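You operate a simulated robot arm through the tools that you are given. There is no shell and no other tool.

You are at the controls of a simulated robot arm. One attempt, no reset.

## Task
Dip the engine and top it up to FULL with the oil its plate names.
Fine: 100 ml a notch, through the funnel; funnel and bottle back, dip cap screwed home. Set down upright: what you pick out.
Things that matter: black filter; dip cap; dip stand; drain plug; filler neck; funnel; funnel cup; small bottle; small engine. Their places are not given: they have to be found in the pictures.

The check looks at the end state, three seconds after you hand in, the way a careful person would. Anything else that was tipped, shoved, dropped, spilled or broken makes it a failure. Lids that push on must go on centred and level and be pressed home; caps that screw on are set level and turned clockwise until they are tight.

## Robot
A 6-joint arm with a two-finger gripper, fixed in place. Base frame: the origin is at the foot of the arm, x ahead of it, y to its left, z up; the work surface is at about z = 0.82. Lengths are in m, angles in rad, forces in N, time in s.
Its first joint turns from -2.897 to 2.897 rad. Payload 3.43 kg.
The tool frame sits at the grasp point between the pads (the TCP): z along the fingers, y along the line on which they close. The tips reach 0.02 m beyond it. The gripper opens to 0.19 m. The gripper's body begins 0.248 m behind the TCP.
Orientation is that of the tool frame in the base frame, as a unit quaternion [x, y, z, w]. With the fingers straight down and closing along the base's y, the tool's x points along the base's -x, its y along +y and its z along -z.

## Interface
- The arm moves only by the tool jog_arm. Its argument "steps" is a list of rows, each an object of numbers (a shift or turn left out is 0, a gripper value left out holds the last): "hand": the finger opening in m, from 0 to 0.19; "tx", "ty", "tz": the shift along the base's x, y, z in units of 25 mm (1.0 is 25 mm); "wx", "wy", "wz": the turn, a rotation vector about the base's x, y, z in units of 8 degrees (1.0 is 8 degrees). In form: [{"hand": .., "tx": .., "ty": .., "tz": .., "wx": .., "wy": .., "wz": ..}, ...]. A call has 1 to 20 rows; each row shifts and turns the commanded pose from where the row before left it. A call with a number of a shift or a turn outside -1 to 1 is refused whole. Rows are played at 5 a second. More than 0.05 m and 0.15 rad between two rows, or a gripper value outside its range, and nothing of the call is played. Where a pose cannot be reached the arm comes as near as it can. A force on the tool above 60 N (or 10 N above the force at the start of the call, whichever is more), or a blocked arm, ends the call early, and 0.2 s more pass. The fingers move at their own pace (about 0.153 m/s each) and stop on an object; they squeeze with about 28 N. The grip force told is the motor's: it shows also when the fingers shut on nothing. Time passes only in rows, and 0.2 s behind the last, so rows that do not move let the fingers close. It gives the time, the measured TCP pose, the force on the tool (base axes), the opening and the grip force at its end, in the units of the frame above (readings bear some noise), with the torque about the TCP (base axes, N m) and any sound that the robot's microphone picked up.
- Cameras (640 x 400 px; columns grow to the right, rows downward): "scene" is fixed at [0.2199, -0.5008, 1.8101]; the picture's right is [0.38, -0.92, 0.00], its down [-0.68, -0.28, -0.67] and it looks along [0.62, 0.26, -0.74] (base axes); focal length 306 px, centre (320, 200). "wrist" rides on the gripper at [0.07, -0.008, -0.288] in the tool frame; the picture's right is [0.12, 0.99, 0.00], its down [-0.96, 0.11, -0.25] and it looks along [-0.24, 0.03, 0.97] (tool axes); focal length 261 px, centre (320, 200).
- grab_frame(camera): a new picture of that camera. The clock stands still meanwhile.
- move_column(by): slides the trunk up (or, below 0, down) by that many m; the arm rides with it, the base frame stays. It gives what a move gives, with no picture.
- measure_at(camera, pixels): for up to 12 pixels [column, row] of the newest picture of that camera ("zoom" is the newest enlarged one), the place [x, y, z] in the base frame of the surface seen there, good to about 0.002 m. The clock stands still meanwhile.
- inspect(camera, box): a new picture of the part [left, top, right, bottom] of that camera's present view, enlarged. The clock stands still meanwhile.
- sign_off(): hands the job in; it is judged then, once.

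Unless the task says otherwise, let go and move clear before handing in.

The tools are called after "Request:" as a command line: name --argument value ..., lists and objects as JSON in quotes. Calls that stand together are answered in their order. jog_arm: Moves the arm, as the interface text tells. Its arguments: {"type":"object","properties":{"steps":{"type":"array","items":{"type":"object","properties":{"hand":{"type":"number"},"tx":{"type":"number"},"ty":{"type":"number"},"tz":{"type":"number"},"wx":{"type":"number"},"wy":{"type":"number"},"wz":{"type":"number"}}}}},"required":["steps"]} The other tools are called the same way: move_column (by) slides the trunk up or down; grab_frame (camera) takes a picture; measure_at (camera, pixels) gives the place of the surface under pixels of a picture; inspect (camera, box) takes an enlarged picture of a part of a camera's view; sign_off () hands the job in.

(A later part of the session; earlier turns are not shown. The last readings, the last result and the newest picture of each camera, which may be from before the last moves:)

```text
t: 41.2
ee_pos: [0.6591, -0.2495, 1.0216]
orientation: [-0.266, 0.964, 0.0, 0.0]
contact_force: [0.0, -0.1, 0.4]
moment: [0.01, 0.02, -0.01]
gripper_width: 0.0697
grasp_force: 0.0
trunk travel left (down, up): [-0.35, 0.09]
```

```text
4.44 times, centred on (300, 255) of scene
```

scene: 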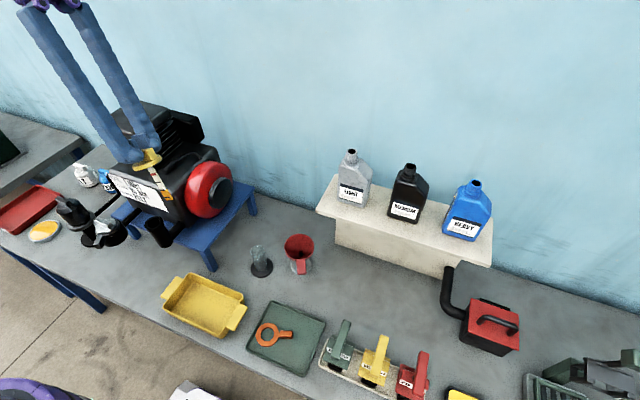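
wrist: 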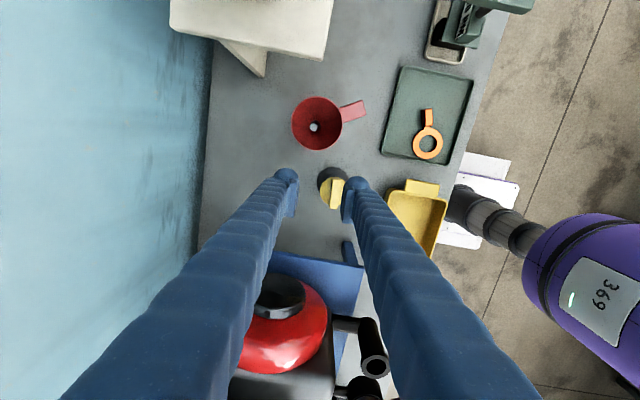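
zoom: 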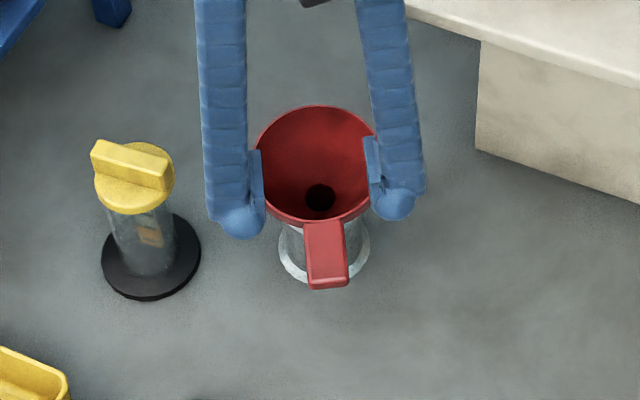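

The tab lines up with the hand, its midpoint 4 mm further out. I'll correct, lower to z 0.941 and close.

Request:
jog_arm --steps '[{"tx": -0.1, "ty": -0.14, "tz": -0.6}, {"tz": -0.6}, {"tz": -0.6}, {"tz": -0.6}, {"tz": -0.5}, {"tz": -0.32}, {}]'

Request:
inspect --camera "scene" --box '[250, 210, 350, 300]'

Request:
inspect --camera "wrist" --box '[240, 120, 400, 260]'

```text
t: 42.8
ee_pos: [0.6572, -0.2536, 0.9411]
orientation: [-0.265, 0.964, 0.0, 0.0]
contact_force: [0.8, 0.3, -1.2]
moment: [0.03, -0.02, 0.0]
gripper_width: 0.0697
grasp_force: 0.1
trunk travel left (down, up): [-0.35, 0.09]
```

```text
4.44 times, centred on (300, 255) of scene
```

zoom: 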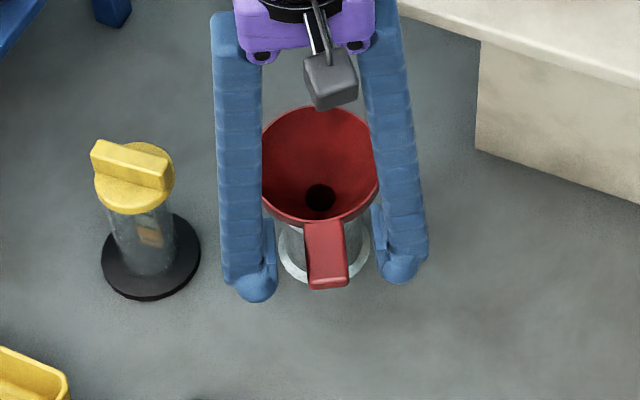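

```text
2.86 times, centred on (320, 190) of wrist
```

zoom: 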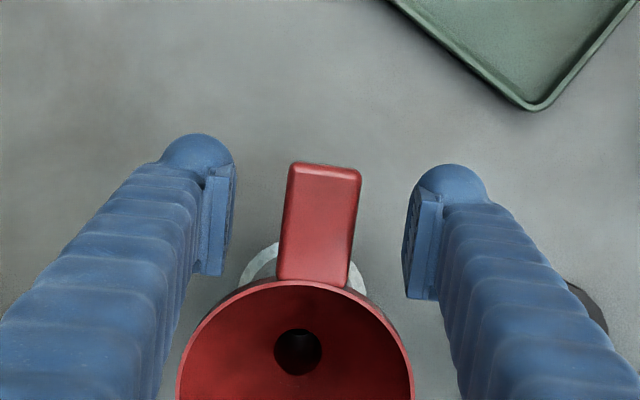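

The tab sits centred between the pads. Closing.

Request:
jog_arm --steps '[{"hand": 0.0}, {}, {}]'

```text
t: 43.6
ee_pos: [0.6578, -0.2536, 0.9405]
orientation: [-0.264, 0.964, -0.001, 0.0]
contact_force: [1.1, -2.8, 0.5]
moment: [-0.07, -0.1, -0.26]
gripper_width: 0.0288
grasp_force: 27.8
trunk travel left (down, up): [-0.35, 0.09]
```

Gripped at 0.029 m. Lifting straight up to draw the spout out of the cup.

Request:
jog_arm --steps '[{"tz": 0.2}, {"tz": 0.4}, {"tz": 0.6}, {"tz": 0.8}, {"tz": 0.8}, {"tz": 0.8}, {"tz": 0.8}, {"tz": 0.8}, {"tz": 0.8}, {}]'

Request:
grab_frame --camera "scene"

Request:
inspect --camera "scene" --box '[230, 180, 350, 290]'

Request:
inspect --camera "wrist" --box '[240, 120, 400, 260]'

```text
t: 45.8
ee_pos: [0.6575, -0.2535, 1.0906]
orientation: [-0.266, 0.964, 0.0, 0.0]
contact_force: [0.6, 0.0, -0.1]
moment: [0.01, 0.08, 0.0]
gripper_width: 0.0286
grasp_force: 28.4
trunk travel left (down, up): [-0.35, 0.09]
```

```text
taken
```

scene: 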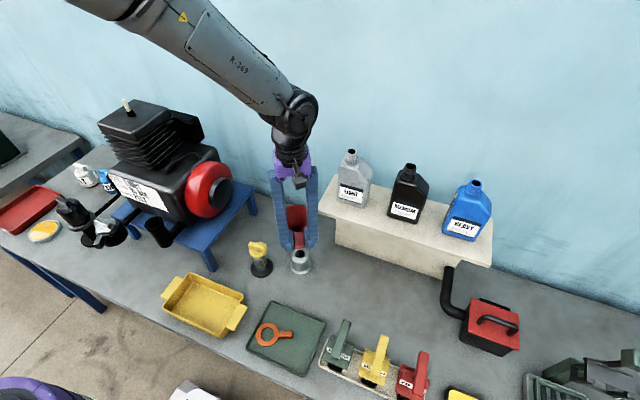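

```text
3.64 times, centred on (290, 235) of scene
```

zoom: 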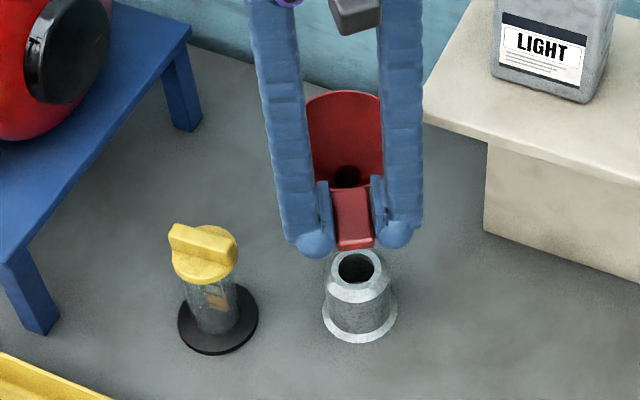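

```text
2.86 times, centred on (320, 190) of wrist
```

zoom: 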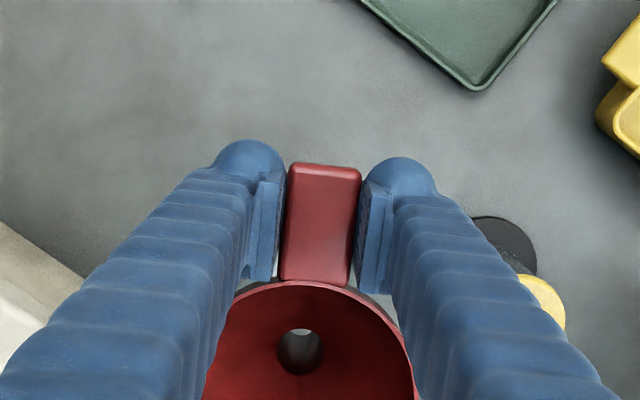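

The funnel came out cleanly; the empty cup is at scene zoom (358,290). I'll measure the cup rim and the filler neck rim to plan the insertion.

Request:
measure_at --camera "zoom" --pixels '[[332, 270], [380, 270], [355, 253], [357, 286], [357, 300], [357, 265], [335, 230], [355, 240], [312, 125], [345, 177]]'

Request:
inspect --camera "scene" --box '[120, 190, 200, 260]'

Request:
measure_at --camera "zoom" --pixels '[[220, 190], [335, 180], [265, 150], [285, 235], [280, 190], [240, 220], [310, 160], [300, 260], [310, 215], [400, 220]]'

```text
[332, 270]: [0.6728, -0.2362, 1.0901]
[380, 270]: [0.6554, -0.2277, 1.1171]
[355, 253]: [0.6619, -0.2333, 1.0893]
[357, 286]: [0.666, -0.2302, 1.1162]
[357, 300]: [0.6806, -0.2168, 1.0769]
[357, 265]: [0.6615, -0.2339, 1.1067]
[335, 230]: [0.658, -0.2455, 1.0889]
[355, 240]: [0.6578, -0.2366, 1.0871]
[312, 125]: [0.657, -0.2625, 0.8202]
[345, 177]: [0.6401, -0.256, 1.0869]
```

```text
5.71 times, centred on (160, 225) of scene
```

zoom: 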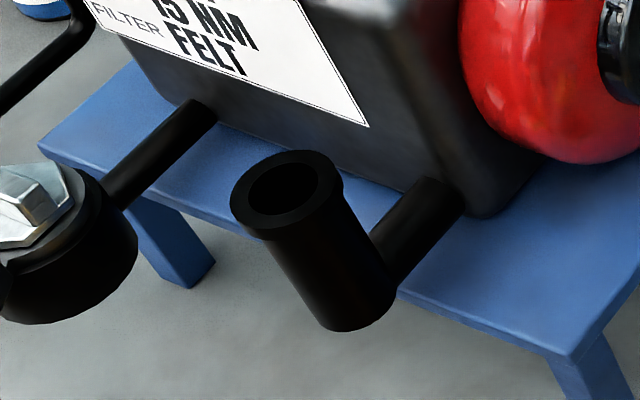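

```text
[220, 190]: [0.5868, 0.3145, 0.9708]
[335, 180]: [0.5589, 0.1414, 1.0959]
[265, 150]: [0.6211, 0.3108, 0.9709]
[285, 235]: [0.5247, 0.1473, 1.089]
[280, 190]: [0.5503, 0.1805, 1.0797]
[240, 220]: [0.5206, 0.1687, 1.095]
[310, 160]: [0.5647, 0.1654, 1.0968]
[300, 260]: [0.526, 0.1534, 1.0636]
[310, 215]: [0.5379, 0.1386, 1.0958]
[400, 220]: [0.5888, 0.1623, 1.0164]
```

The neck rim is at z≈1.096, centred near (0.545,0.165), and the funnel axis sits (+0.067,+0.037) from the TCP. I'll raise the funnel and carry it above the neck.

Request:
jog_arm --steps '[{"tz": 1}, {"tz": 1}, {"tz": 1}, {"tz": 1}, {"tz": 1, "tx": -0.4, "ty": 0.8}, {"tz": 1, "tx": -0.4, "ty": 0.8}, {"tz": 1, "tx": -0.4, "ty": 0.8}, {"tz": 1, "tx": -0.4, "ty": 0.8}, {"tx": -0.4, "ty": 0.86}, {"tx": -0.4, "ty": 0.86}, {"tx": -0.48, "ty": 0.9}, {"tx": -0.5, "ty": 0.9}, {"tx": -0.5, "ty": 0.9}, {"tx": -0.5, "ty": 0.9}, {"tx": -0.5, "ty": 0.9}, {"tx": -0.5, "ty": 0.9}, {"tx": -0.5, "ty": 0.9}, {"tx": -0.5, "ty": 0.9}, {"tx": -0.5, "ty": 0.9}, {"tx": -0.4, "ty": 0.74}]'

Request:
grab_frame --camera "wrist"

Request:
inspect --camera "scene" --box '[60, 120, 220, 260]'

```text
t: 50.0
ee_pos: [0.475, 0.0892, 1.2849]
orientation: [-0.262, 0.965, 0.0, -0.009]
contact_force: [-0.5, 0.7, -1.1]
moment: [-0.07, 0.02, -0.01]
gripper_width: 0.0287
grasp_force: 28.0
trunk travel left (down, up): [-0.35, 0.09]
```

```text
taken
```

wrist: 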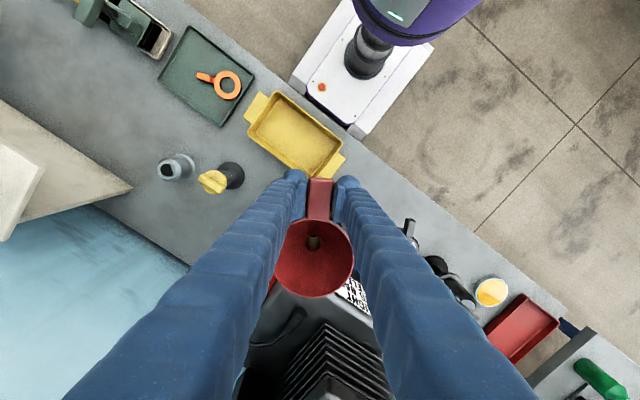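

```text
2.86 times, centred on (140, 190) of scene
```

zoom: 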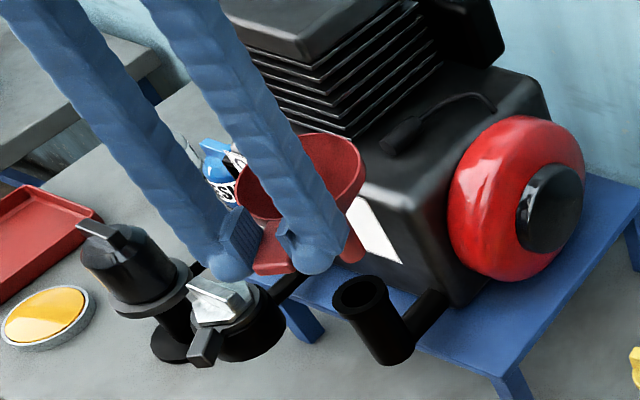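

The tilt reading shows a small -0.009; I'll wait, then check whether it was just motion lag.

Request:
jog_arm --steps '[{}, {}]'

```text
t: 50.6
ee_pos: [0.4739, 0.0876, 1.2854]
orientation: [-0.264, 0.965, 0.001, -0.007]
contact_force: [0.4, 0.5, -0.4]
moment: [-0.05, 0.02, 0.0]
gripper_width: 0.0286
grasp_force: 27.9
trunk travel left (down, up): [-0.35, 0.09]
```

That spot is at the arm's inner limit, so I'll turn the handle to point along -y instead. That puts the TCP further out, at about (0.543,0.088).

Request:
jog_arm --steps '[{"tx": 0.33, "wz": 0.9}, {"tx": 0.33, "wz": 0.9}, {"tx": 0.33, "wz": 0.9}, {"tx": 0.34, "wz": 0.9}, {"tx": 0.34, "wz": 0.9}, {"tx": 0.34, "wz": 0.9}, {"tx": 0.34, "wz": 1.0}, {"tx": 0.34, "wz": 1.0}, {}, {}]'

Request:
inspect --camera "scene" --box '[80, 130, 220, 260]'

Request:
grab_frame --camera "wrist"

```text
t: 52.8
ee_pos: [0.5414, 0.0899, 1.2911]
orientation: [-0.707, 0.707, 0.0, -0.001]
contact_force: [-0.1, -0.1, -0.9]
moment: [-0.02, 0.01, 0.01]
gripper_width: 0.0288
grasp_force: 28.3
trunk travel left (down, up): [-0.35, 0.09]
```

```text
3.08 times, centred on (150, 195) of scene
```

zoom: 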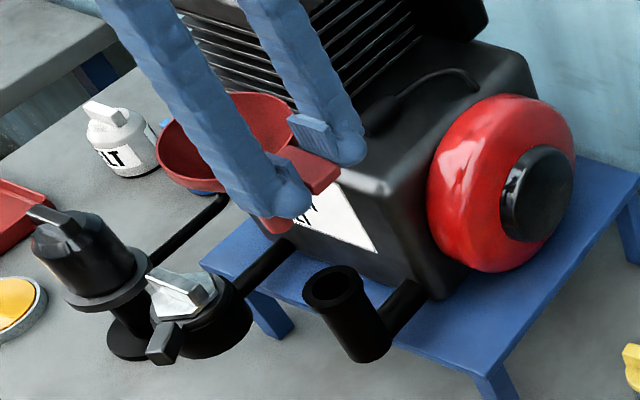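

```text
taken
```

wrist: 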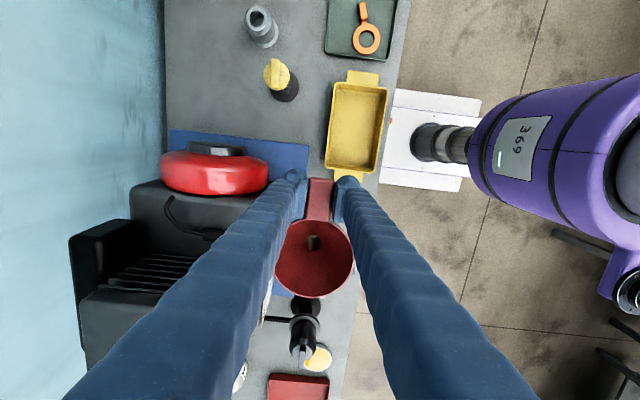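

The spout tip shows at zoom (278,230), which puts it at z≈1.183. I'll lower 6 cm so the tip hovers just over the neck, then check alignment.

Request:
jog_arm --steps '[{"tz": -0.6}, {"tz": -0.6}, {"tz": -0.6}, {"tz": -0.6}, {}]'

Request:
inspect --camera "scene" --box '[110, 170, 190, 250]'

Request:
inspect --camera "wrist" --box '[260, 160, 380, 310]'

```text
t: 54.0
ee_pos: [0.5427, 0.0907, 1.2316]
orientation: [0.707, -0.707, 0.001, 0.0]
contact_force: [-0.3, -0.2, -0.8]
moment: [-0.03, -0.03, 0.02]
gripper_width: 0.0285
grasp_force: 27.9
trunk travel left (down, up): [-0.35, 0.09]
```

```text
5.00 times, centred on (150, 210) of scene
```

zoom: 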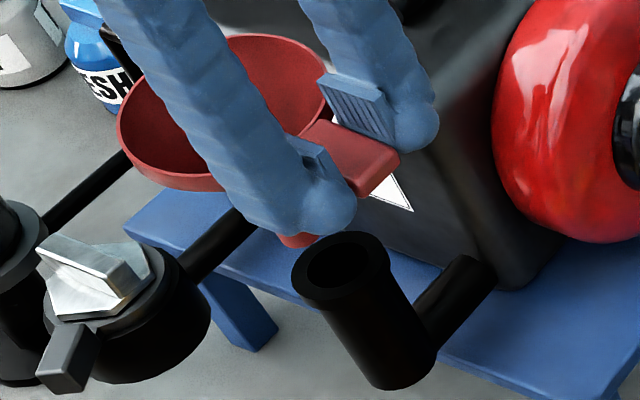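

```text
2.67 times, centred on (320, 235) of wrist
```

zoom: 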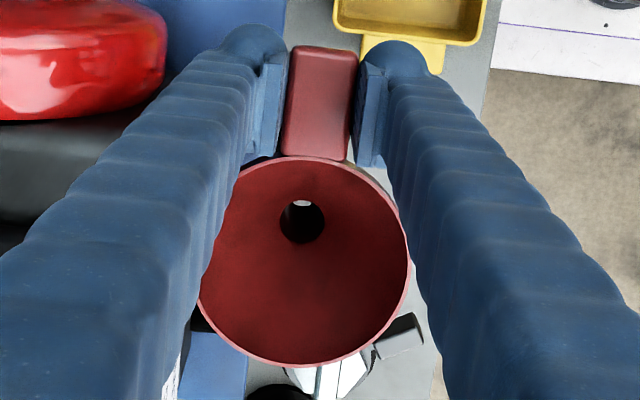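

The spout tip shows at zoom (297,240), left of the neck rim (343,272). I'll measure both for a true offset.

Request:
inspect --camera "scene" --box '[150, 205, 190, 235]'

Request:
inspect --camera "scene" --box '[130, 200, 170, 230]'

```text
13.33 times, centred on (170, 220) of scene
```

zoom: 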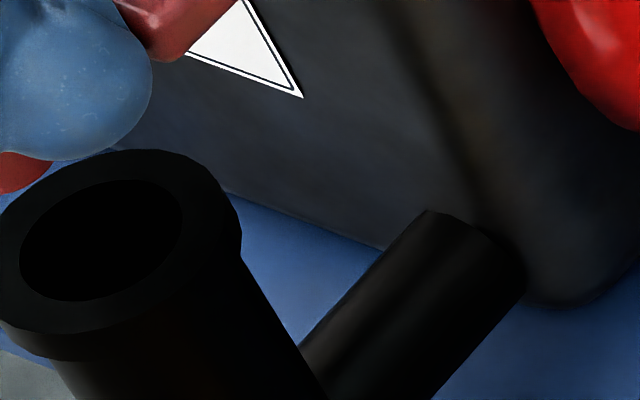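

```text
13.33 times, centred on (150, 215) of scene
```

zoom: 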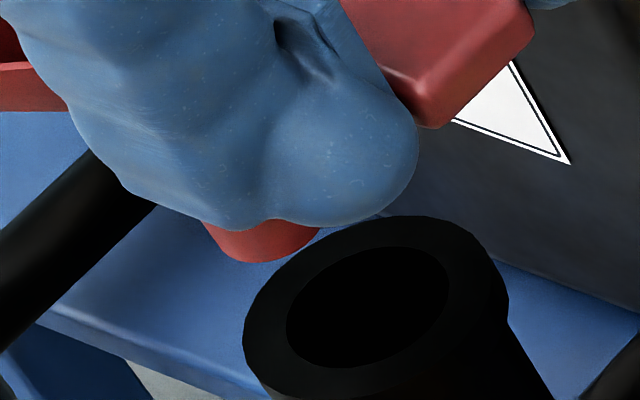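

Request:
measure_at --camera "zoom" --pixels '[[225, 240], [245, 255], [265, 255], [290, 248], [310, 240], [255, 330], [300, 390], [490, 260], [400, 225], [300, 260], [270, 300], [380, 385]]'

```text
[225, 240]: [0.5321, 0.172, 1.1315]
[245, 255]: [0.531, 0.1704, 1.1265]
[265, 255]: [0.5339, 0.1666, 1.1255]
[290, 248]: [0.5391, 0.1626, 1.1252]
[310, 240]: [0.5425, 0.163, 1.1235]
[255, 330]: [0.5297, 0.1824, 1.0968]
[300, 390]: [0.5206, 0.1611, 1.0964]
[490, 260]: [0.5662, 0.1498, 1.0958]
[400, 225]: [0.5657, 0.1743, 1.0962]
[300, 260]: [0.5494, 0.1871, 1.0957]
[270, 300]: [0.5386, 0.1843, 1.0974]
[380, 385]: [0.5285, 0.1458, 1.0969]
```

The spout tip centres at about (0.543,0.1745), against the neck at (0.545,0.1645). Before shifting I'll check the funnel's level from rim heights.

Request:
inspect --camera "wrist" --box '[270, 160, 370, 310]'

Request:
measure_at --camera "zoom" --pixels '[[320, 60], [310, 130], [320, 30], [260, 168], [365, 172], [280, 362], [340, 355], [315, 363], [250, 350], [403, 290]]'

Request:
inspect --camera "scene" --box '[120, 170, 180, 220]'

Request:
measure_at --camera "zoom" --pixels '[[25, 95], [40, 140], [80, 165], [120, 180], [270, 30], [300, 60], [345, 120], [370, 140], [390, 150], [400, 125]]'

```text
2.67 times, centred on (320, 235) of wrist
```

zoom: 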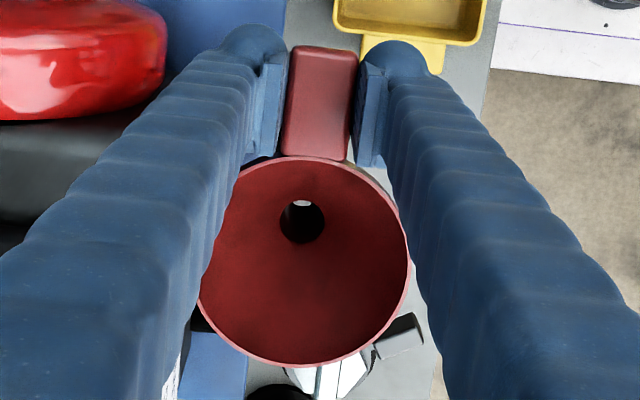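

```text
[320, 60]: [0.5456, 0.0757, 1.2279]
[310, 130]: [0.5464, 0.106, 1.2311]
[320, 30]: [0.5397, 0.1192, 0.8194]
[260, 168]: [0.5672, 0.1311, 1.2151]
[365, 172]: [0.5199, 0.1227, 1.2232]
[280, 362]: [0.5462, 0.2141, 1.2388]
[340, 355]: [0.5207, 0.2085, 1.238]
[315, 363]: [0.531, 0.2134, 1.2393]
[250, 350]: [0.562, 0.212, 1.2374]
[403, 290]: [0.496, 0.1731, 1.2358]
```

```text
8.00 times, centred on (150, 195) of scene
```

zoom: 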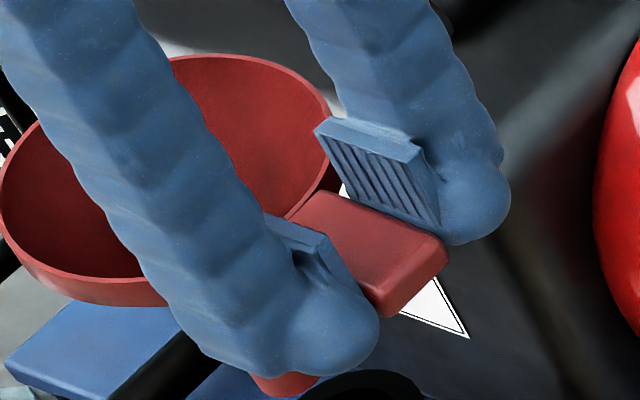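

```text
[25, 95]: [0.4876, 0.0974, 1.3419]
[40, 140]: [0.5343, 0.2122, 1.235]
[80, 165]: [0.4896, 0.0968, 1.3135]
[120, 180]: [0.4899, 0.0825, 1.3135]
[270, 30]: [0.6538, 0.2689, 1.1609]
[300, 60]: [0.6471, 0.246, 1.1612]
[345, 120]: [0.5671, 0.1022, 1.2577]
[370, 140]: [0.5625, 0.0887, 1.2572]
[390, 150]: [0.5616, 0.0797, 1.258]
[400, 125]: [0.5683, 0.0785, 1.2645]
```

The funnel seems tipped about 2° (far rim up). I'll level it by -1.6° about x and shift (+2,-7) mm, then re-measure the spout.

Request:
jog_arm --steps '[{"wx": -0.2, "tx": 0.08, "ty": -0.28}, {}, {}]'

Request:
inspect --camera "scene" --box '[130, 200, 170, 230]'

```text
t: 54.8
ee_pos: [0.5451, 0.0834, 1.233]
orientation: [-0.707, 0.707, -0.01, -0.01]
contact_force: [0.1, -0.5, -1.0]
moment: [-0.02, -0.01, 0.01]
gripper_width: 0.0287
grasp_force: 27.6
trunk travel left (down, up): [-0.35, 0.09]
```

```text
13.33 times, centred on (150, 215) of scene
```

zoom: 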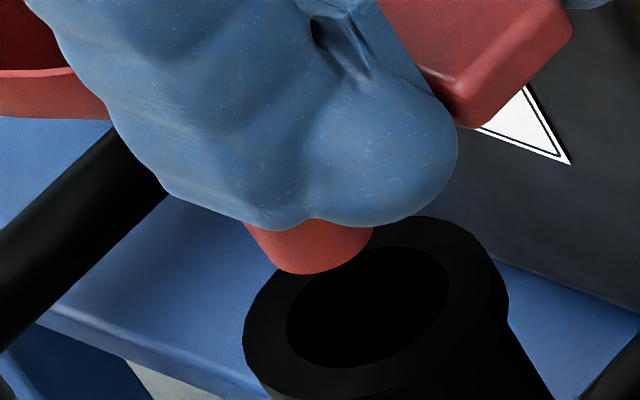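

Request:
measure_at --camera "zoom" --pixels '[[270, 260], [285, 268], [300, 270], [315, 268], [335, 262], [355, 248], [300, 340], [440, 290], [290, 330], [360, 362], [395, 252], [250, 330]]'

```text
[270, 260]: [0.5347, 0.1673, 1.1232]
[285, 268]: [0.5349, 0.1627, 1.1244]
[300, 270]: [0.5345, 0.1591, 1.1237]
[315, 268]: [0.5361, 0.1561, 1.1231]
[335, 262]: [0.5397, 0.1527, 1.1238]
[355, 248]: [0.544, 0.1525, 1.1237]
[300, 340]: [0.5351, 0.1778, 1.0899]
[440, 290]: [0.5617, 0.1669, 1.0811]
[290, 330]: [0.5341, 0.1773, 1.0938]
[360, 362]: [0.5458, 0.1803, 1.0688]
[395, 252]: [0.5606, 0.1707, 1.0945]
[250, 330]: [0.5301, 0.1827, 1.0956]
```

The spout now centres at (0.5467,0.1642), against the bore at (0.545,0.1645) with 3.5 mm clearance. I'll nudge -1.5 mm x and lower slowly into the neck.

Request:
jog_arm --steps '[{"tx": -0.06}, {"tz": -0.3}, {"tz": -0.3}, {"tz": -0.3}, {"tz": -0.3}, {"tz": -0.2}, {}]'

Request:
inspect --camera "scene" --box '[120, 190, 180, 240]'

```text
t: 56.4
ee_pos: [0.5424, 0.0835, 1.1969]
orientation: [-0.707, 0.707, -0.01, -0.01]
contact_force: [-0.4, -0.4, -0.4]
moment: [-0.03, -0.03, 0.03]
gripper_width: 0.0288
grasp_force: 28.0
trunk travel left (down, up): [-0.35, 0.09]
```

```text
8.00 times, centred on (150, 215) of scene
```

zoom: 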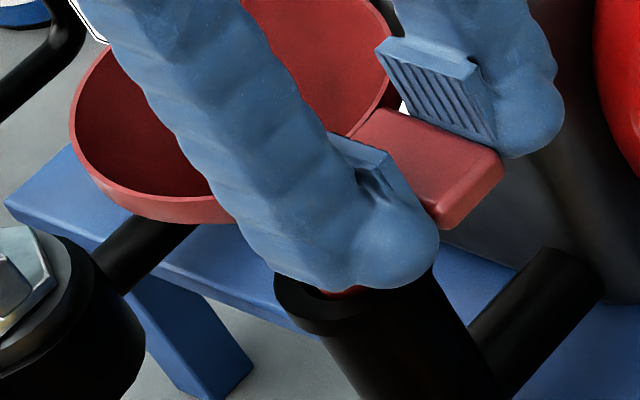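

The tip is inside the bore with no force. Continuing down in small steps.

Request:
jog_arm --steps '[{"tz": -0.2}, {"tz": -0.2}, {"tz": -0.2}, {"tz": -0.2}, {}]'

Request:
jog_arm --steps '[{"tz": -0.12}, {"tz": -0.12}, {"tz": -0.12}, {}]'

Request:
inspect --camera "scene" --box '[120, 190, 180, 240]'

```text
t: 57.6
ee_pos: [0.5422, 0.0835, 1.1762]
orientation: [0.707, -0.707, 0.009, 0.01]
contact_force: [0.2, -0.2, -1.1]
moment: [-0.01, 0.01, -0.02]
gripper_width: 0.029
grasp_force: 27.6
trunk travel left (down, up): [-0.35, 0.09]
```

```text
t: 58.6
ee_pos: [0.5427, 0.0832, 1.1677]
orientation: [-0.707, 0.707, -0.01, -0.009]
contact_force: [0.5, -1.2, -0.3]
moment: [-0.01, -0.02, 0.0]
gripper_width: 0.0286
grasp_force: 27.8
trunk travel left (down, up): [-0.35, 0.09]
```

```text
8.00 times, centred on (150, 215) of scene
```

zoom: 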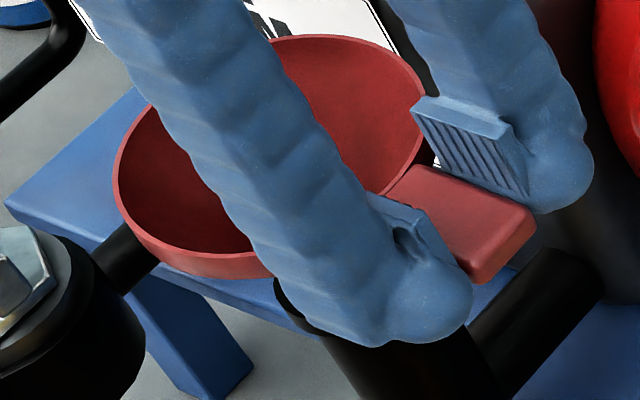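

Request:
jog_arm --steps '[{"tz": -0.1}, {"tz": -0.1}, {"tz": -0.1}, {"tz": -0.1}, {}]'

Request:
inspect --camera "scene" --box '[120, 190, 180, 240]'

```text
t: 59.8
ee_pos: [0.5431, 0.0829, 1.158]
orientation: [0.707, -0.707, 0.01, 0.01]
contact_force: [0.5, 0.1, -1.2]
moment: [-0.04, 0.03, 0.0]
gripper_width: 0.0287
grasp_force: 28.2
trunk travel left (down, up): [-0.35, 0.09]
```

```text
8.00 times, centred on (150, 215) of scene
```

zoom: 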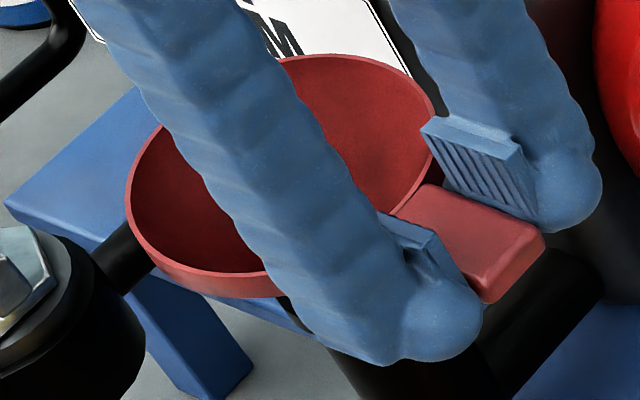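

Request:
jog_arm --steps '[{"tz": -0.08}, {"tz": -0.08}, {"tz": -0.08}, {"tz": -0.08}, {"tz": -0.08}, {}]'

Request:
inspect --camera "wrist" --box '[260, 160, 380, 310]'

```text
t: 61.2
ee_pos: [0.5435, 0.0843, 1.1481]
orientation: [0.707, -0.707, 0.009, 0.009]
contact_force: [2.0, 5.7, 8.0]
moment: [0.83, -0.09, -0.14]
gripper_width: 0.0289
grasp_force: 28.3
trunk travel left (down, up): [-0.35, 0.09]
```

```text
2.67 times, centred on (320, 235) of wrist
```

zoom: 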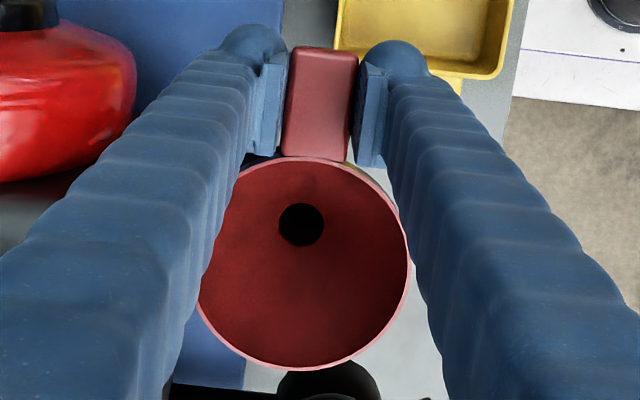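

Contact: +8 N up and +5.7 N in y, so the cone is touching the neck's -y side. I'll ease +1.5 mm in y and lower a touch.

Request:
jog_arm --steps '[{"ty": 0.06}, {"tz": -0.04}, {}]'

```text
t: 62.0
ee_pos: [0.5437, 0.0858, 1.1461]
orientation: [0.707, -0.707, 0.01, 0.01]
contact_force: [5.1, 2.1, 4.8]
moment: [0.47, -0.12, -0.33]
gripper_width: 0.0288
grasp_force: 27.8
trunk travel left (down, up): [-0.35, 0.09]
```

Request:
jog_arm --steps '[{"tx": 0.05, "ty": 0.02}, {"tz": -0.05}, {}]'

```text
t: 62.8
ee_pos: [0.542, 0.0865, 1.145]
orientation: [0.707, -0.707, 0.01, 0.009]
contact_force: [2.2, 2.0, 3.5]
moment: [0.38, -0.06, -0.16]
gripper_width: 0.0287
grasp_force: 28.4
trunk travel left (down, up): [-0.35, 0.09]
```

Request:
jog_arm --steps '[{"tx": 0.02, "ty": 0.02, "tz": -0.05}, {"tz": -0.05}, {}]'

```text
t: 63.6
ee_pos: [0.5452, 0.087, 1.1437]
orientation: [-0.707, 0.707, -0.01, -0.01]
contact_force: [2.4, 5.7, 8.6]
moment: [0.86, -0.08, -0.18]
gripper_width: 0.0286
grasp_force: 27.5
trunk travel left (down, up): [-0.35, 0.09]
```

The cone is wedging into the neck with modest forces. I'll ease and open a little, then look at how it sits.

Request:
jog_arm --steps '[{"ty": 0.04}, {"hand": 0.045}, {}, {}]'

Request:
inspect --camera "scene" --box '[110, 180, 190, 250]'

Request:
inspect --camera "wrist" --box '[260, 160, 380, 310]'

```text
t: 64.6
ee_pos: [0.5449, 0.0868, 1.1426]
orientation: [0.707, -0.707, 0.01, 0.01]
contact_force: [0.4, 0.3, -0.2]
moment: [0.01, -0.01, 0.02]
gripper_width: 0.0447
grasp_force: 0.1
trunk travel left (down, up): [-0.35, 0.09]
```

```text
5.71 times, centred on (150, 215) of scene
```

zoom: 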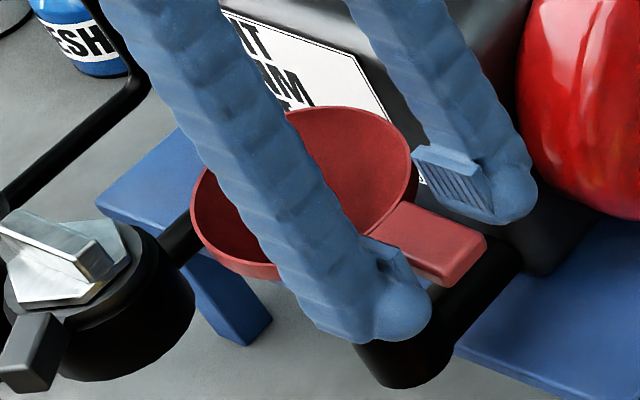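

```text
2.67 times, centred on (320, 235) of wrist
```

zoom: 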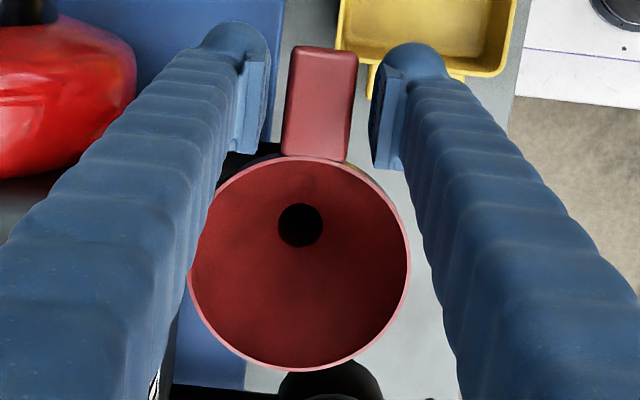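

The funnel sits in the neck on its own. I'll open wider, back straight up, then view the result.

Request:
jog_arm --steps '[{"hand": 0.07}, {"tz": 0.4, "wx": 0.2}, {"tz": 0.8}, {"tz": 1}, {"tz": 1}, {"tz": 1}, {"tz": 1}, {"tz": 1}, {"tz": 1}, {"tx": 0.5, "ty": -1}, {"tx": 0.5, "ty": -1}, {"tx": 0.5, "ty": -1}, {"tx": 0.5, "ty": -1}, {}]'

Request:
inspect --camera "scene" --box '[90, 150, 210, 250]'

Request:
measure_at --camera "zoom" --pixels '[[250, 200], [315, 210], [290, 240], [355, 275], [340, 260], [230, 230], [330, 150], [380, 220], [420, 255], [400, 240], [275, 225]]'

Request:
grab_frame --camera "wrist"

```text
t: 67.6
ee_pos: [0.5936, -0.0146, 1.3234]
orientation: [0.707, -0.707, 0.0, -0.001]
contact_force: [0.4, 0.2, -0.4]
moment: [0.01, -0.06, -0.01]
gripper_width: 0.0699
grasp_force: 0.1
trunk travel left (down, up): [-0.35, 0.09]
```

```text
4.00 times, centred on (150, 200) of scene
```

zoom: 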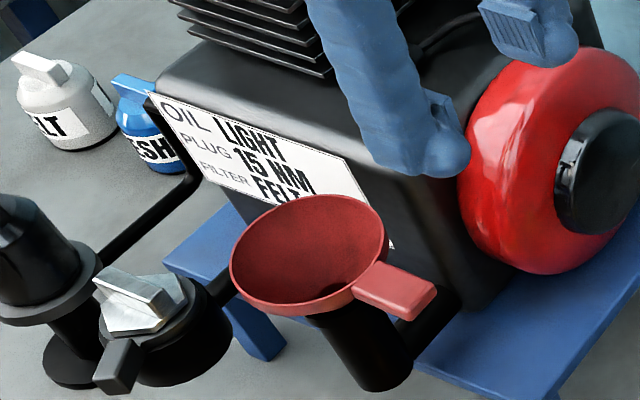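

```text
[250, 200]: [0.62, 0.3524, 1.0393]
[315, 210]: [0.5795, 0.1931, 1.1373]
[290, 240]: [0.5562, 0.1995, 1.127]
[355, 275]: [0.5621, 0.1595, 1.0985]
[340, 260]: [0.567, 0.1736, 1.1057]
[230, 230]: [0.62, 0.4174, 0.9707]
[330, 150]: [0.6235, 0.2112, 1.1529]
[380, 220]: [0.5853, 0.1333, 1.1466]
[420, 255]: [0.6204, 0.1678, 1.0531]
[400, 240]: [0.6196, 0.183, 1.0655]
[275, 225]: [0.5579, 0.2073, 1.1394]
```

```text
taken
```

wrist: 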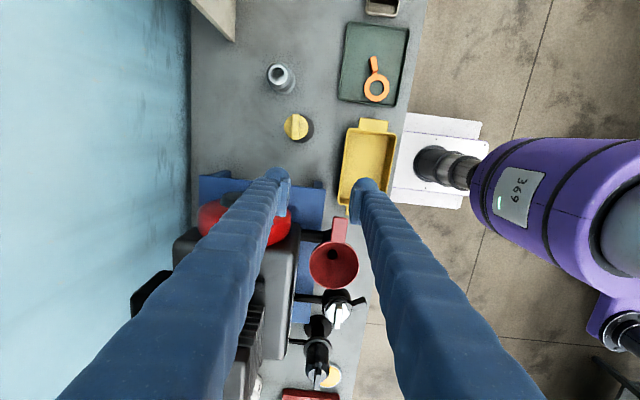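

The funnel is in. I'll check its level via rim heights, then look closely at the LIGHT bottle.

Request:
measure_at --camera "zoom" --pixels '[[240, 243], [234, 262], [265, 305], [300, 312], [330, 305], [365, 270], [383, 235], [365, 208], [320, 197], [280, 212], [385, 285], [415, 300]]'

Request:
inspect --camera "scene" --box '[310, 130, 400, 230]'

Request:
measure_at --camera "zoom" --pixels '[[315, 260], [265, 240], [365, 255], [260, 300], [350, 325], [280, 150], [395, 170], [380, 270], [320, 105], [300, 200], [400, 330], [375, 320]]'

```text
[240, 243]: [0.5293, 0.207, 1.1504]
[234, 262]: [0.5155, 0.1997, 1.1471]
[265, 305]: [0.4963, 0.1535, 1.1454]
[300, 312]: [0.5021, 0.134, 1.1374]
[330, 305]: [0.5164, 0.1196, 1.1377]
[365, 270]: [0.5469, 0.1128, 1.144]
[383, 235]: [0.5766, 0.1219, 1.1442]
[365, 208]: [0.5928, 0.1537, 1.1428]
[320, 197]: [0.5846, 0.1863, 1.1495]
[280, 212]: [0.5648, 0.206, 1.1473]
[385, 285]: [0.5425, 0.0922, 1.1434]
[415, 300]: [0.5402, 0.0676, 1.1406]
```

```text
4.00 times, centred on (355, 180) of scene
```

zoom: 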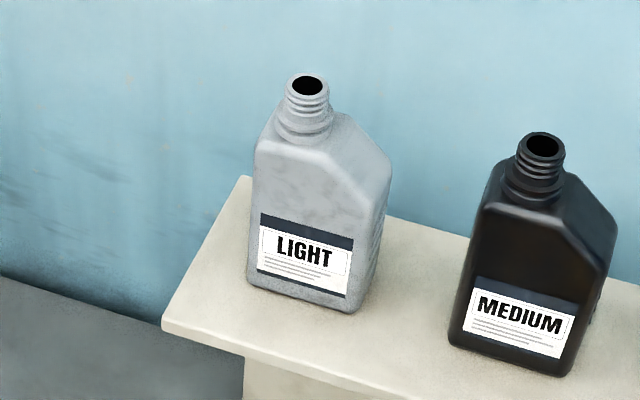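

```text
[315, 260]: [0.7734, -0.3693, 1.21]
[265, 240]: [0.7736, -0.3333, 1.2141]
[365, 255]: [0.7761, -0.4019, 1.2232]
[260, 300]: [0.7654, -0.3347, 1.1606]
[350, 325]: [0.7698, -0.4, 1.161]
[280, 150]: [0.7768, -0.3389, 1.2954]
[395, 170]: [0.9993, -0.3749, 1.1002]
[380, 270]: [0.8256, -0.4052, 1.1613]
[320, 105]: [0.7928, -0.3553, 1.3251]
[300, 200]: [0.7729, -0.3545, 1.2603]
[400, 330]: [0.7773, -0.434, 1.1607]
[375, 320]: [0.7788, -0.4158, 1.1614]
```

The funnel rim is about level at z≈1.147, centred near (0.545,0.161). The bottle's label face is at x≈0.774, y from -0.33 to -0.405, standing on the shelf at z 1.161. I'll move near it and turn the tool horizontal, pointing -y, to grip its front and back faces.

Request:
jog_arm --steps '[{"tz": 0.8}, {"tz": 0.8}, {"tz": 0.8, "tx": 0.6, "ty": -0.9}, {"tz": 0.8, "tx": 0.6, "ty": -0.9}, {"tz": 0.7, "tx": 0.6, "ty": -0.9}, {"tx": 0.7, "ty": -0.9}, {"tx": 0.7, "ty": -0.9}, {"tx": 0.7, "ty": -0.9}, {"tx": 0.7, "ty": -1}, {"tx": 0.8, "ty": -1}, {"tx": 0.8, "ty": -1}, {"ty": -1}, {}]'

Request:
jog_arm --steps '[{"wx": -0.9}, {"wx": -0.9}, {"wx": -0.9}, {"wx": -0.9}, {"wx": -0.9}, {"wx": -0.9}, {}]'

Request:
grab_frame --camera "scene"

Request:
grab_frame --camera "wrist"

```text
t: 70.4
ee_pos: [0.7506, -0.2495, 1.42]
orientation: [-0.707, 0.707, 0.0, -0.001]
contact_force: [0.0, 0.1, 0.1]
moment: [0.02, -0.02, 0.01]
gripper_width: 0.0698
grasp_force: 0.1
trunk travel left (down, up): [-0.35, 0.09]
```

```text
t: 72.0
ee_pos: [0.7495, -0.2493, 1.4201]
orientation: [-0.657, 0.658, -0.261, -0.261]
contact_force: [-0.1, 0.1, -0.4]
moment: [0.01, -0.06, 0.06]
gripper_width: 0.07
grasp_force: 0.0
trunk travel left (down, up): [-0.35, 0.09]
```

```text
taken
```

scene: 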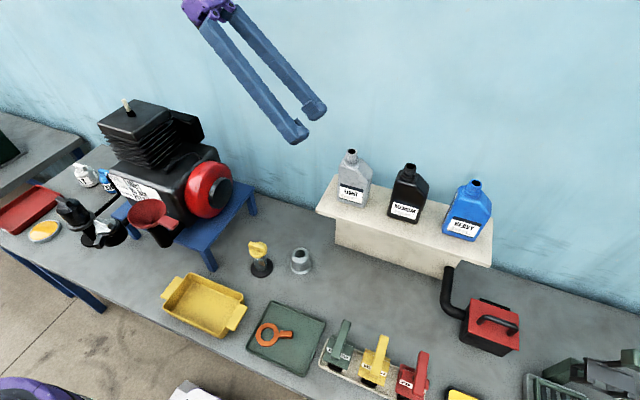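

```text
taken
```

wrist: 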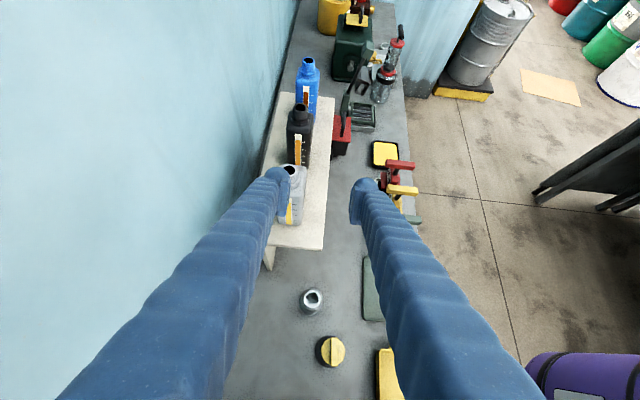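

The window strips (e.g. wrist (298,148)) do face +y, towards the palm, so this grip keeps the gauge in view. I'll finish the rotation to horizontal.

Request:
jog_arm --steps '[{"wx": -0.9}, {"wx": -0.9}, {"wx": -0.9}, {"wx": -0.9}, {"wx": -0.9}, {"wx": -0.9}, {"wx": -0.45}, {}]'

Request:
grab_frame --camera "wrist"

Request:
grab_frame --camera "scene"

```text
t: 73.8
ee_pos: [0.7486, -0.2488, 1.4206]
orientation: [0.5, -0.499, 0.5, 0.501]
contact_force: [0.0, 0.3, 0.5]
moment: [-0.02, -0.02, 0.05]
gripper_width: 0.0701
grasp_force: 0.1
trunk travel left (down, up): [-0.35, 0.09]
```

```text
taken
```

wrist: 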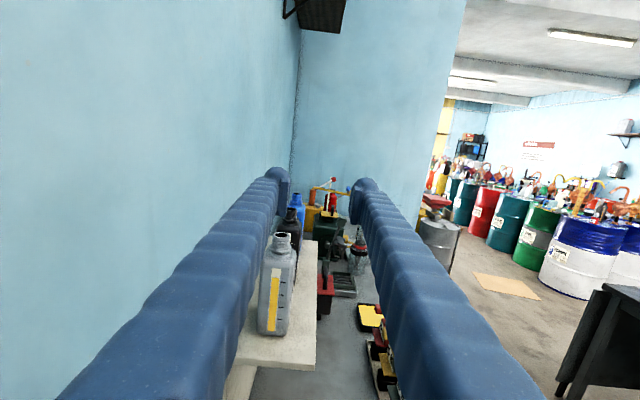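

```text
taken
```

scene: 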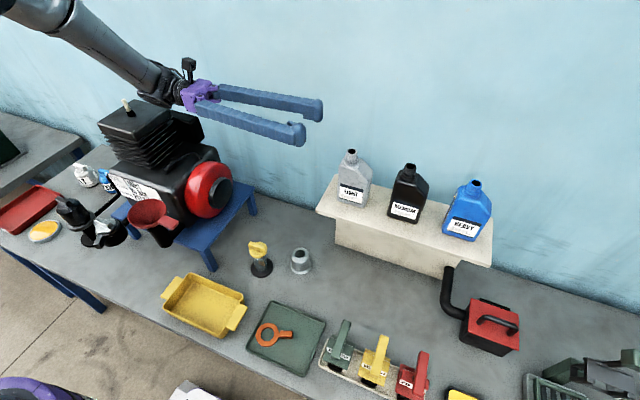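

The tool is horizontal and the LIGHT bottle's gauge is visible at wrist (274,300). Zooming in to read it and get bottle dimensions.

Request:
inspect --camera "wrist" --box '[235, 220, 335, 350]'

Request:
measure_at --camera "zoom" --pixels '[[270, 310], [320, 310], [275, 160], [275, 240], [245, 250], [335, 250], [285, 60], [300, 110], [240, 330], [360, 340], [300, 250], [400, 340]]'

```text
3.08 times, centred on (285, 285) of wrist
```

zoom: 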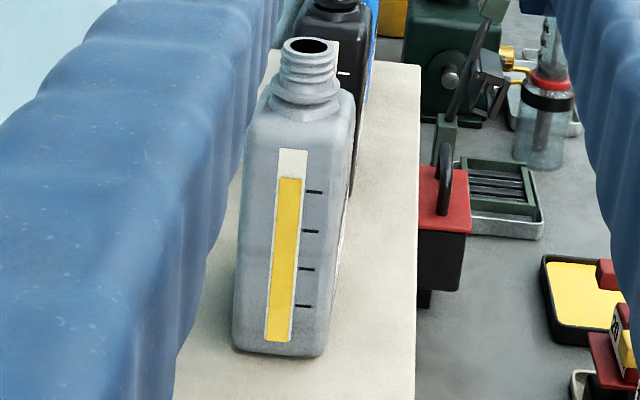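

```text
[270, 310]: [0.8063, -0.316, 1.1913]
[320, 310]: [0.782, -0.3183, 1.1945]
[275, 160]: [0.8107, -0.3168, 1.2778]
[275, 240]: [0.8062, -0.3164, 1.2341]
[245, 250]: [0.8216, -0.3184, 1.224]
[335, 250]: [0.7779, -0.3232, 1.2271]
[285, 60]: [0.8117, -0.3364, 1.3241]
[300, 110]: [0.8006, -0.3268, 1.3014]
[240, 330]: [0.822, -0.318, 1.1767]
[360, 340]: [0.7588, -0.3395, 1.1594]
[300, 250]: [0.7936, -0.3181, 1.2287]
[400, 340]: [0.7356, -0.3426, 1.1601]
```

The bottle spans x 0.776–0.824, with its +y face at y≈-0.317. The gauge reads about one third above the top tick, roughly 435 ml, so after 200 ml it should read about one third above the second tick. I'll measure obstacles beside the neck before gripping.

Request:
inspect --camera "scene" --box '[40, 170, 160, 270]'

Request:
measure_at --camera "zoom" --pixels '[[335, 240], [310, 225], [360, 250], [310, 300], [300, 320], [250, 240], [180, 140], [160, 130], [120, 190], [150, 170], [340, 300], [200, 180]]'

```text
4.00 times, centred on (100, 220) of scene
```

zoom: 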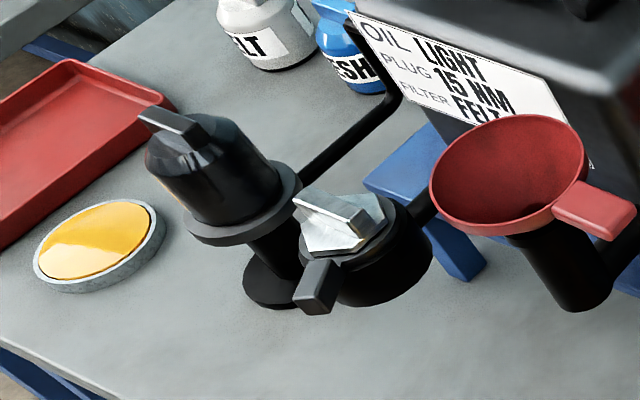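

```text
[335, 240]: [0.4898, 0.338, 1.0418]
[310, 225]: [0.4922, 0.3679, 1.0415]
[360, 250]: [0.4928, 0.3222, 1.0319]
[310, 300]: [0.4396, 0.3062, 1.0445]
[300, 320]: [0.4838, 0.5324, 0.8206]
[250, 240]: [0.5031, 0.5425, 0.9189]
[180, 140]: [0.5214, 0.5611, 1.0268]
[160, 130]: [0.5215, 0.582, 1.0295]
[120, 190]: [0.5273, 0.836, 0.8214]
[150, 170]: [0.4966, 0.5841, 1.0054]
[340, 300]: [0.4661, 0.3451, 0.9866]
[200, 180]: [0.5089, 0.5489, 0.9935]
```

Plug and filter tops are below z 1.05, so pouring at TCP z≈1.19 clears them. Now I'll line up with the bottle's mid-body at x 0.80, z 1.225, with the fingers opened to 0.10.

Request:
jog_arm --steps '[{"hand": 0.1, "tx": 0.5, "tz": -0.8}, {"tx": 0.5, "tz": -1}, {"tx": 0.5, "tz": -1}, {"tx": 0.56, "tz": -1}, {"tz": -1}, {"tz": -1}, {"tz": -1}, {"tz": -1}, {}]'

Request:
grab_frame --camera "wrist"

Request:
grab_frame --camera "scene"

```text
t: 75.8
ee_pos: [0.8018, -0.2485, 1.2263]
orientation: [-0.499, 0.501, -0.499, -0.5]
contact_force: [-0.9, -0.3, 0.4]
moment: [0.03, 0.02, -0.03]
gripper_width: 0.1
grasp_force: 0.1
trunk travel left (down, up): [-0.35, 0.09]
```

```text
taken
```

wrist: 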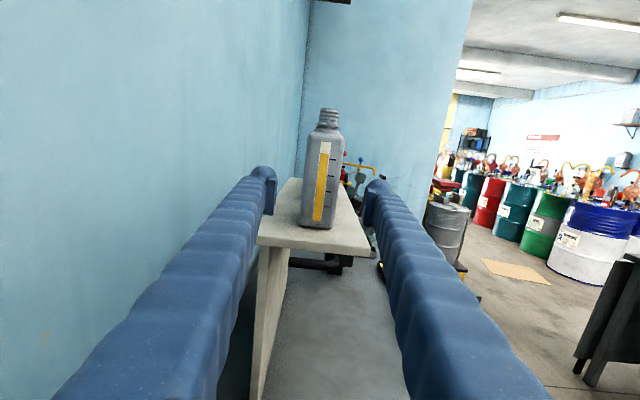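

```text
taken
```

scene: 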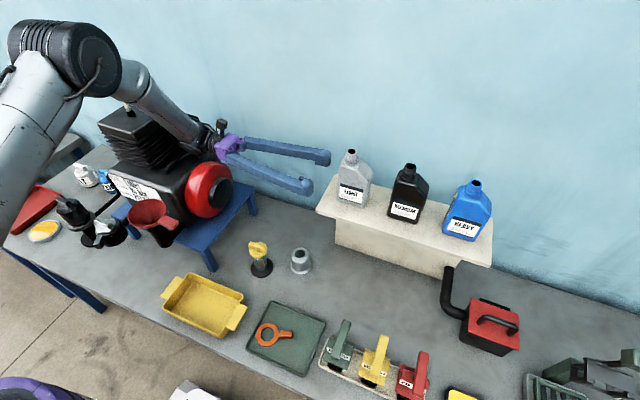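

The forearm passes close by the engine's cylinder at scene (150,110). I'll check for contact before going on.

Request:
inspect --camera "scene" --box '[80, 60, 260, 200]'

Request:
measure_at --camera "zoom" --pixels '[[250, 110], [330, 180], [400, 240], [190, 60], [300, 150], [270, 220], [200, 170], [150, 170], [440, 260], [480, 280], [165, 145], [370, 190]]'

```text
2.86 times, centred on (170, 130) of scene
```

zoom: 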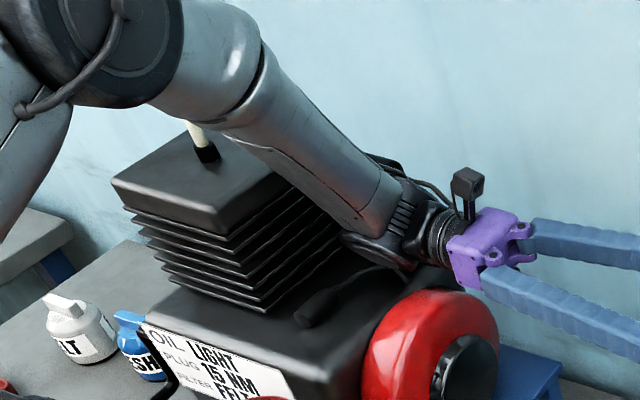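

```text
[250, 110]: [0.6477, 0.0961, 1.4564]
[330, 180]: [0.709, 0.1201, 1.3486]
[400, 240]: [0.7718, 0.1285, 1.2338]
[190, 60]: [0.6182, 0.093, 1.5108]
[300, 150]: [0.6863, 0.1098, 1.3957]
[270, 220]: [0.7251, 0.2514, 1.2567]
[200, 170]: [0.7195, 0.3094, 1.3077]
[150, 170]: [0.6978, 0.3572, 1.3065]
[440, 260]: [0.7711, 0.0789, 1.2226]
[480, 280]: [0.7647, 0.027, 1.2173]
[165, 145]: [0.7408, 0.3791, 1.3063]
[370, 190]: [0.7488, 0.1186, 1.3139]
```

The forearm is at y≈0.10–0.2 and the fins start at y≈0.25: close but clear, and moving -y increases the gap. The bottle is centred between the fingers, so I'll advance to y=-0.357.

Request:
jog_arm --steps '[{"ty": -0.7}, {"ty": -0.7}, {"ty": -0.7}, {"ty": -0.7}, {"ty": -0.7}, {"ty": -0.5}, {"ty": -0.34}, {}]'

Request:
inspect --camera "wrist" --box '[240, 80, 400, 240]'

Request:
inspect --camera "scene" --box '[300, 120, 420, 230]'

```text
t: 77.6
ee_pos: [0.8012, -0.3562, 1.2251]
orientation: [0.5, -0.5, 0.5, 0.5]
contact_force: [0.1, -0.4, 0.4]
moment: [-0.01, 0.0, 0.04]
gripper_width: 0.0998
grasp_force: 0.1
trunk travel left (down, up): [-0.35, 0.09]
```

```text
2.50 times, centred on (320, 160) of wrist
```

zoom: 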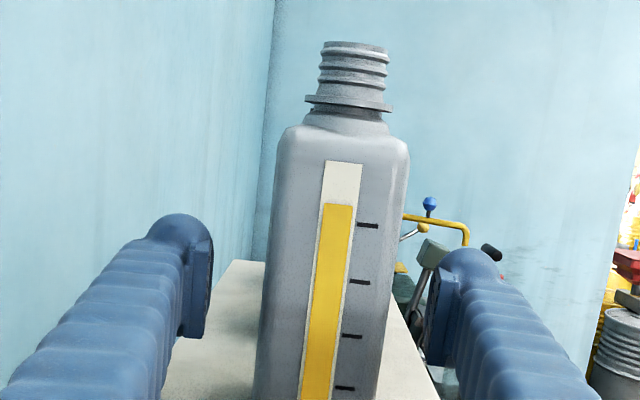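

```text
3.64 times, centred on (360, 175) of scene
```

zoom: 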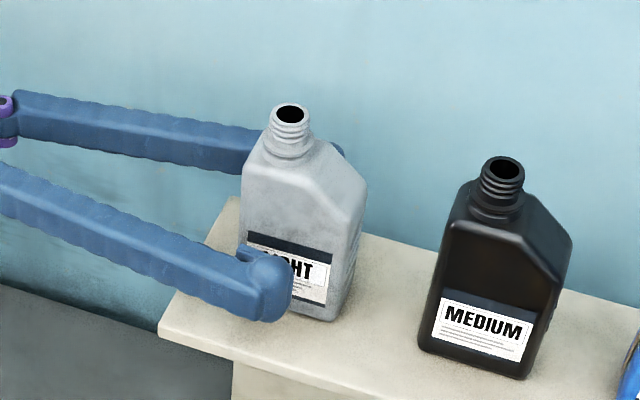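

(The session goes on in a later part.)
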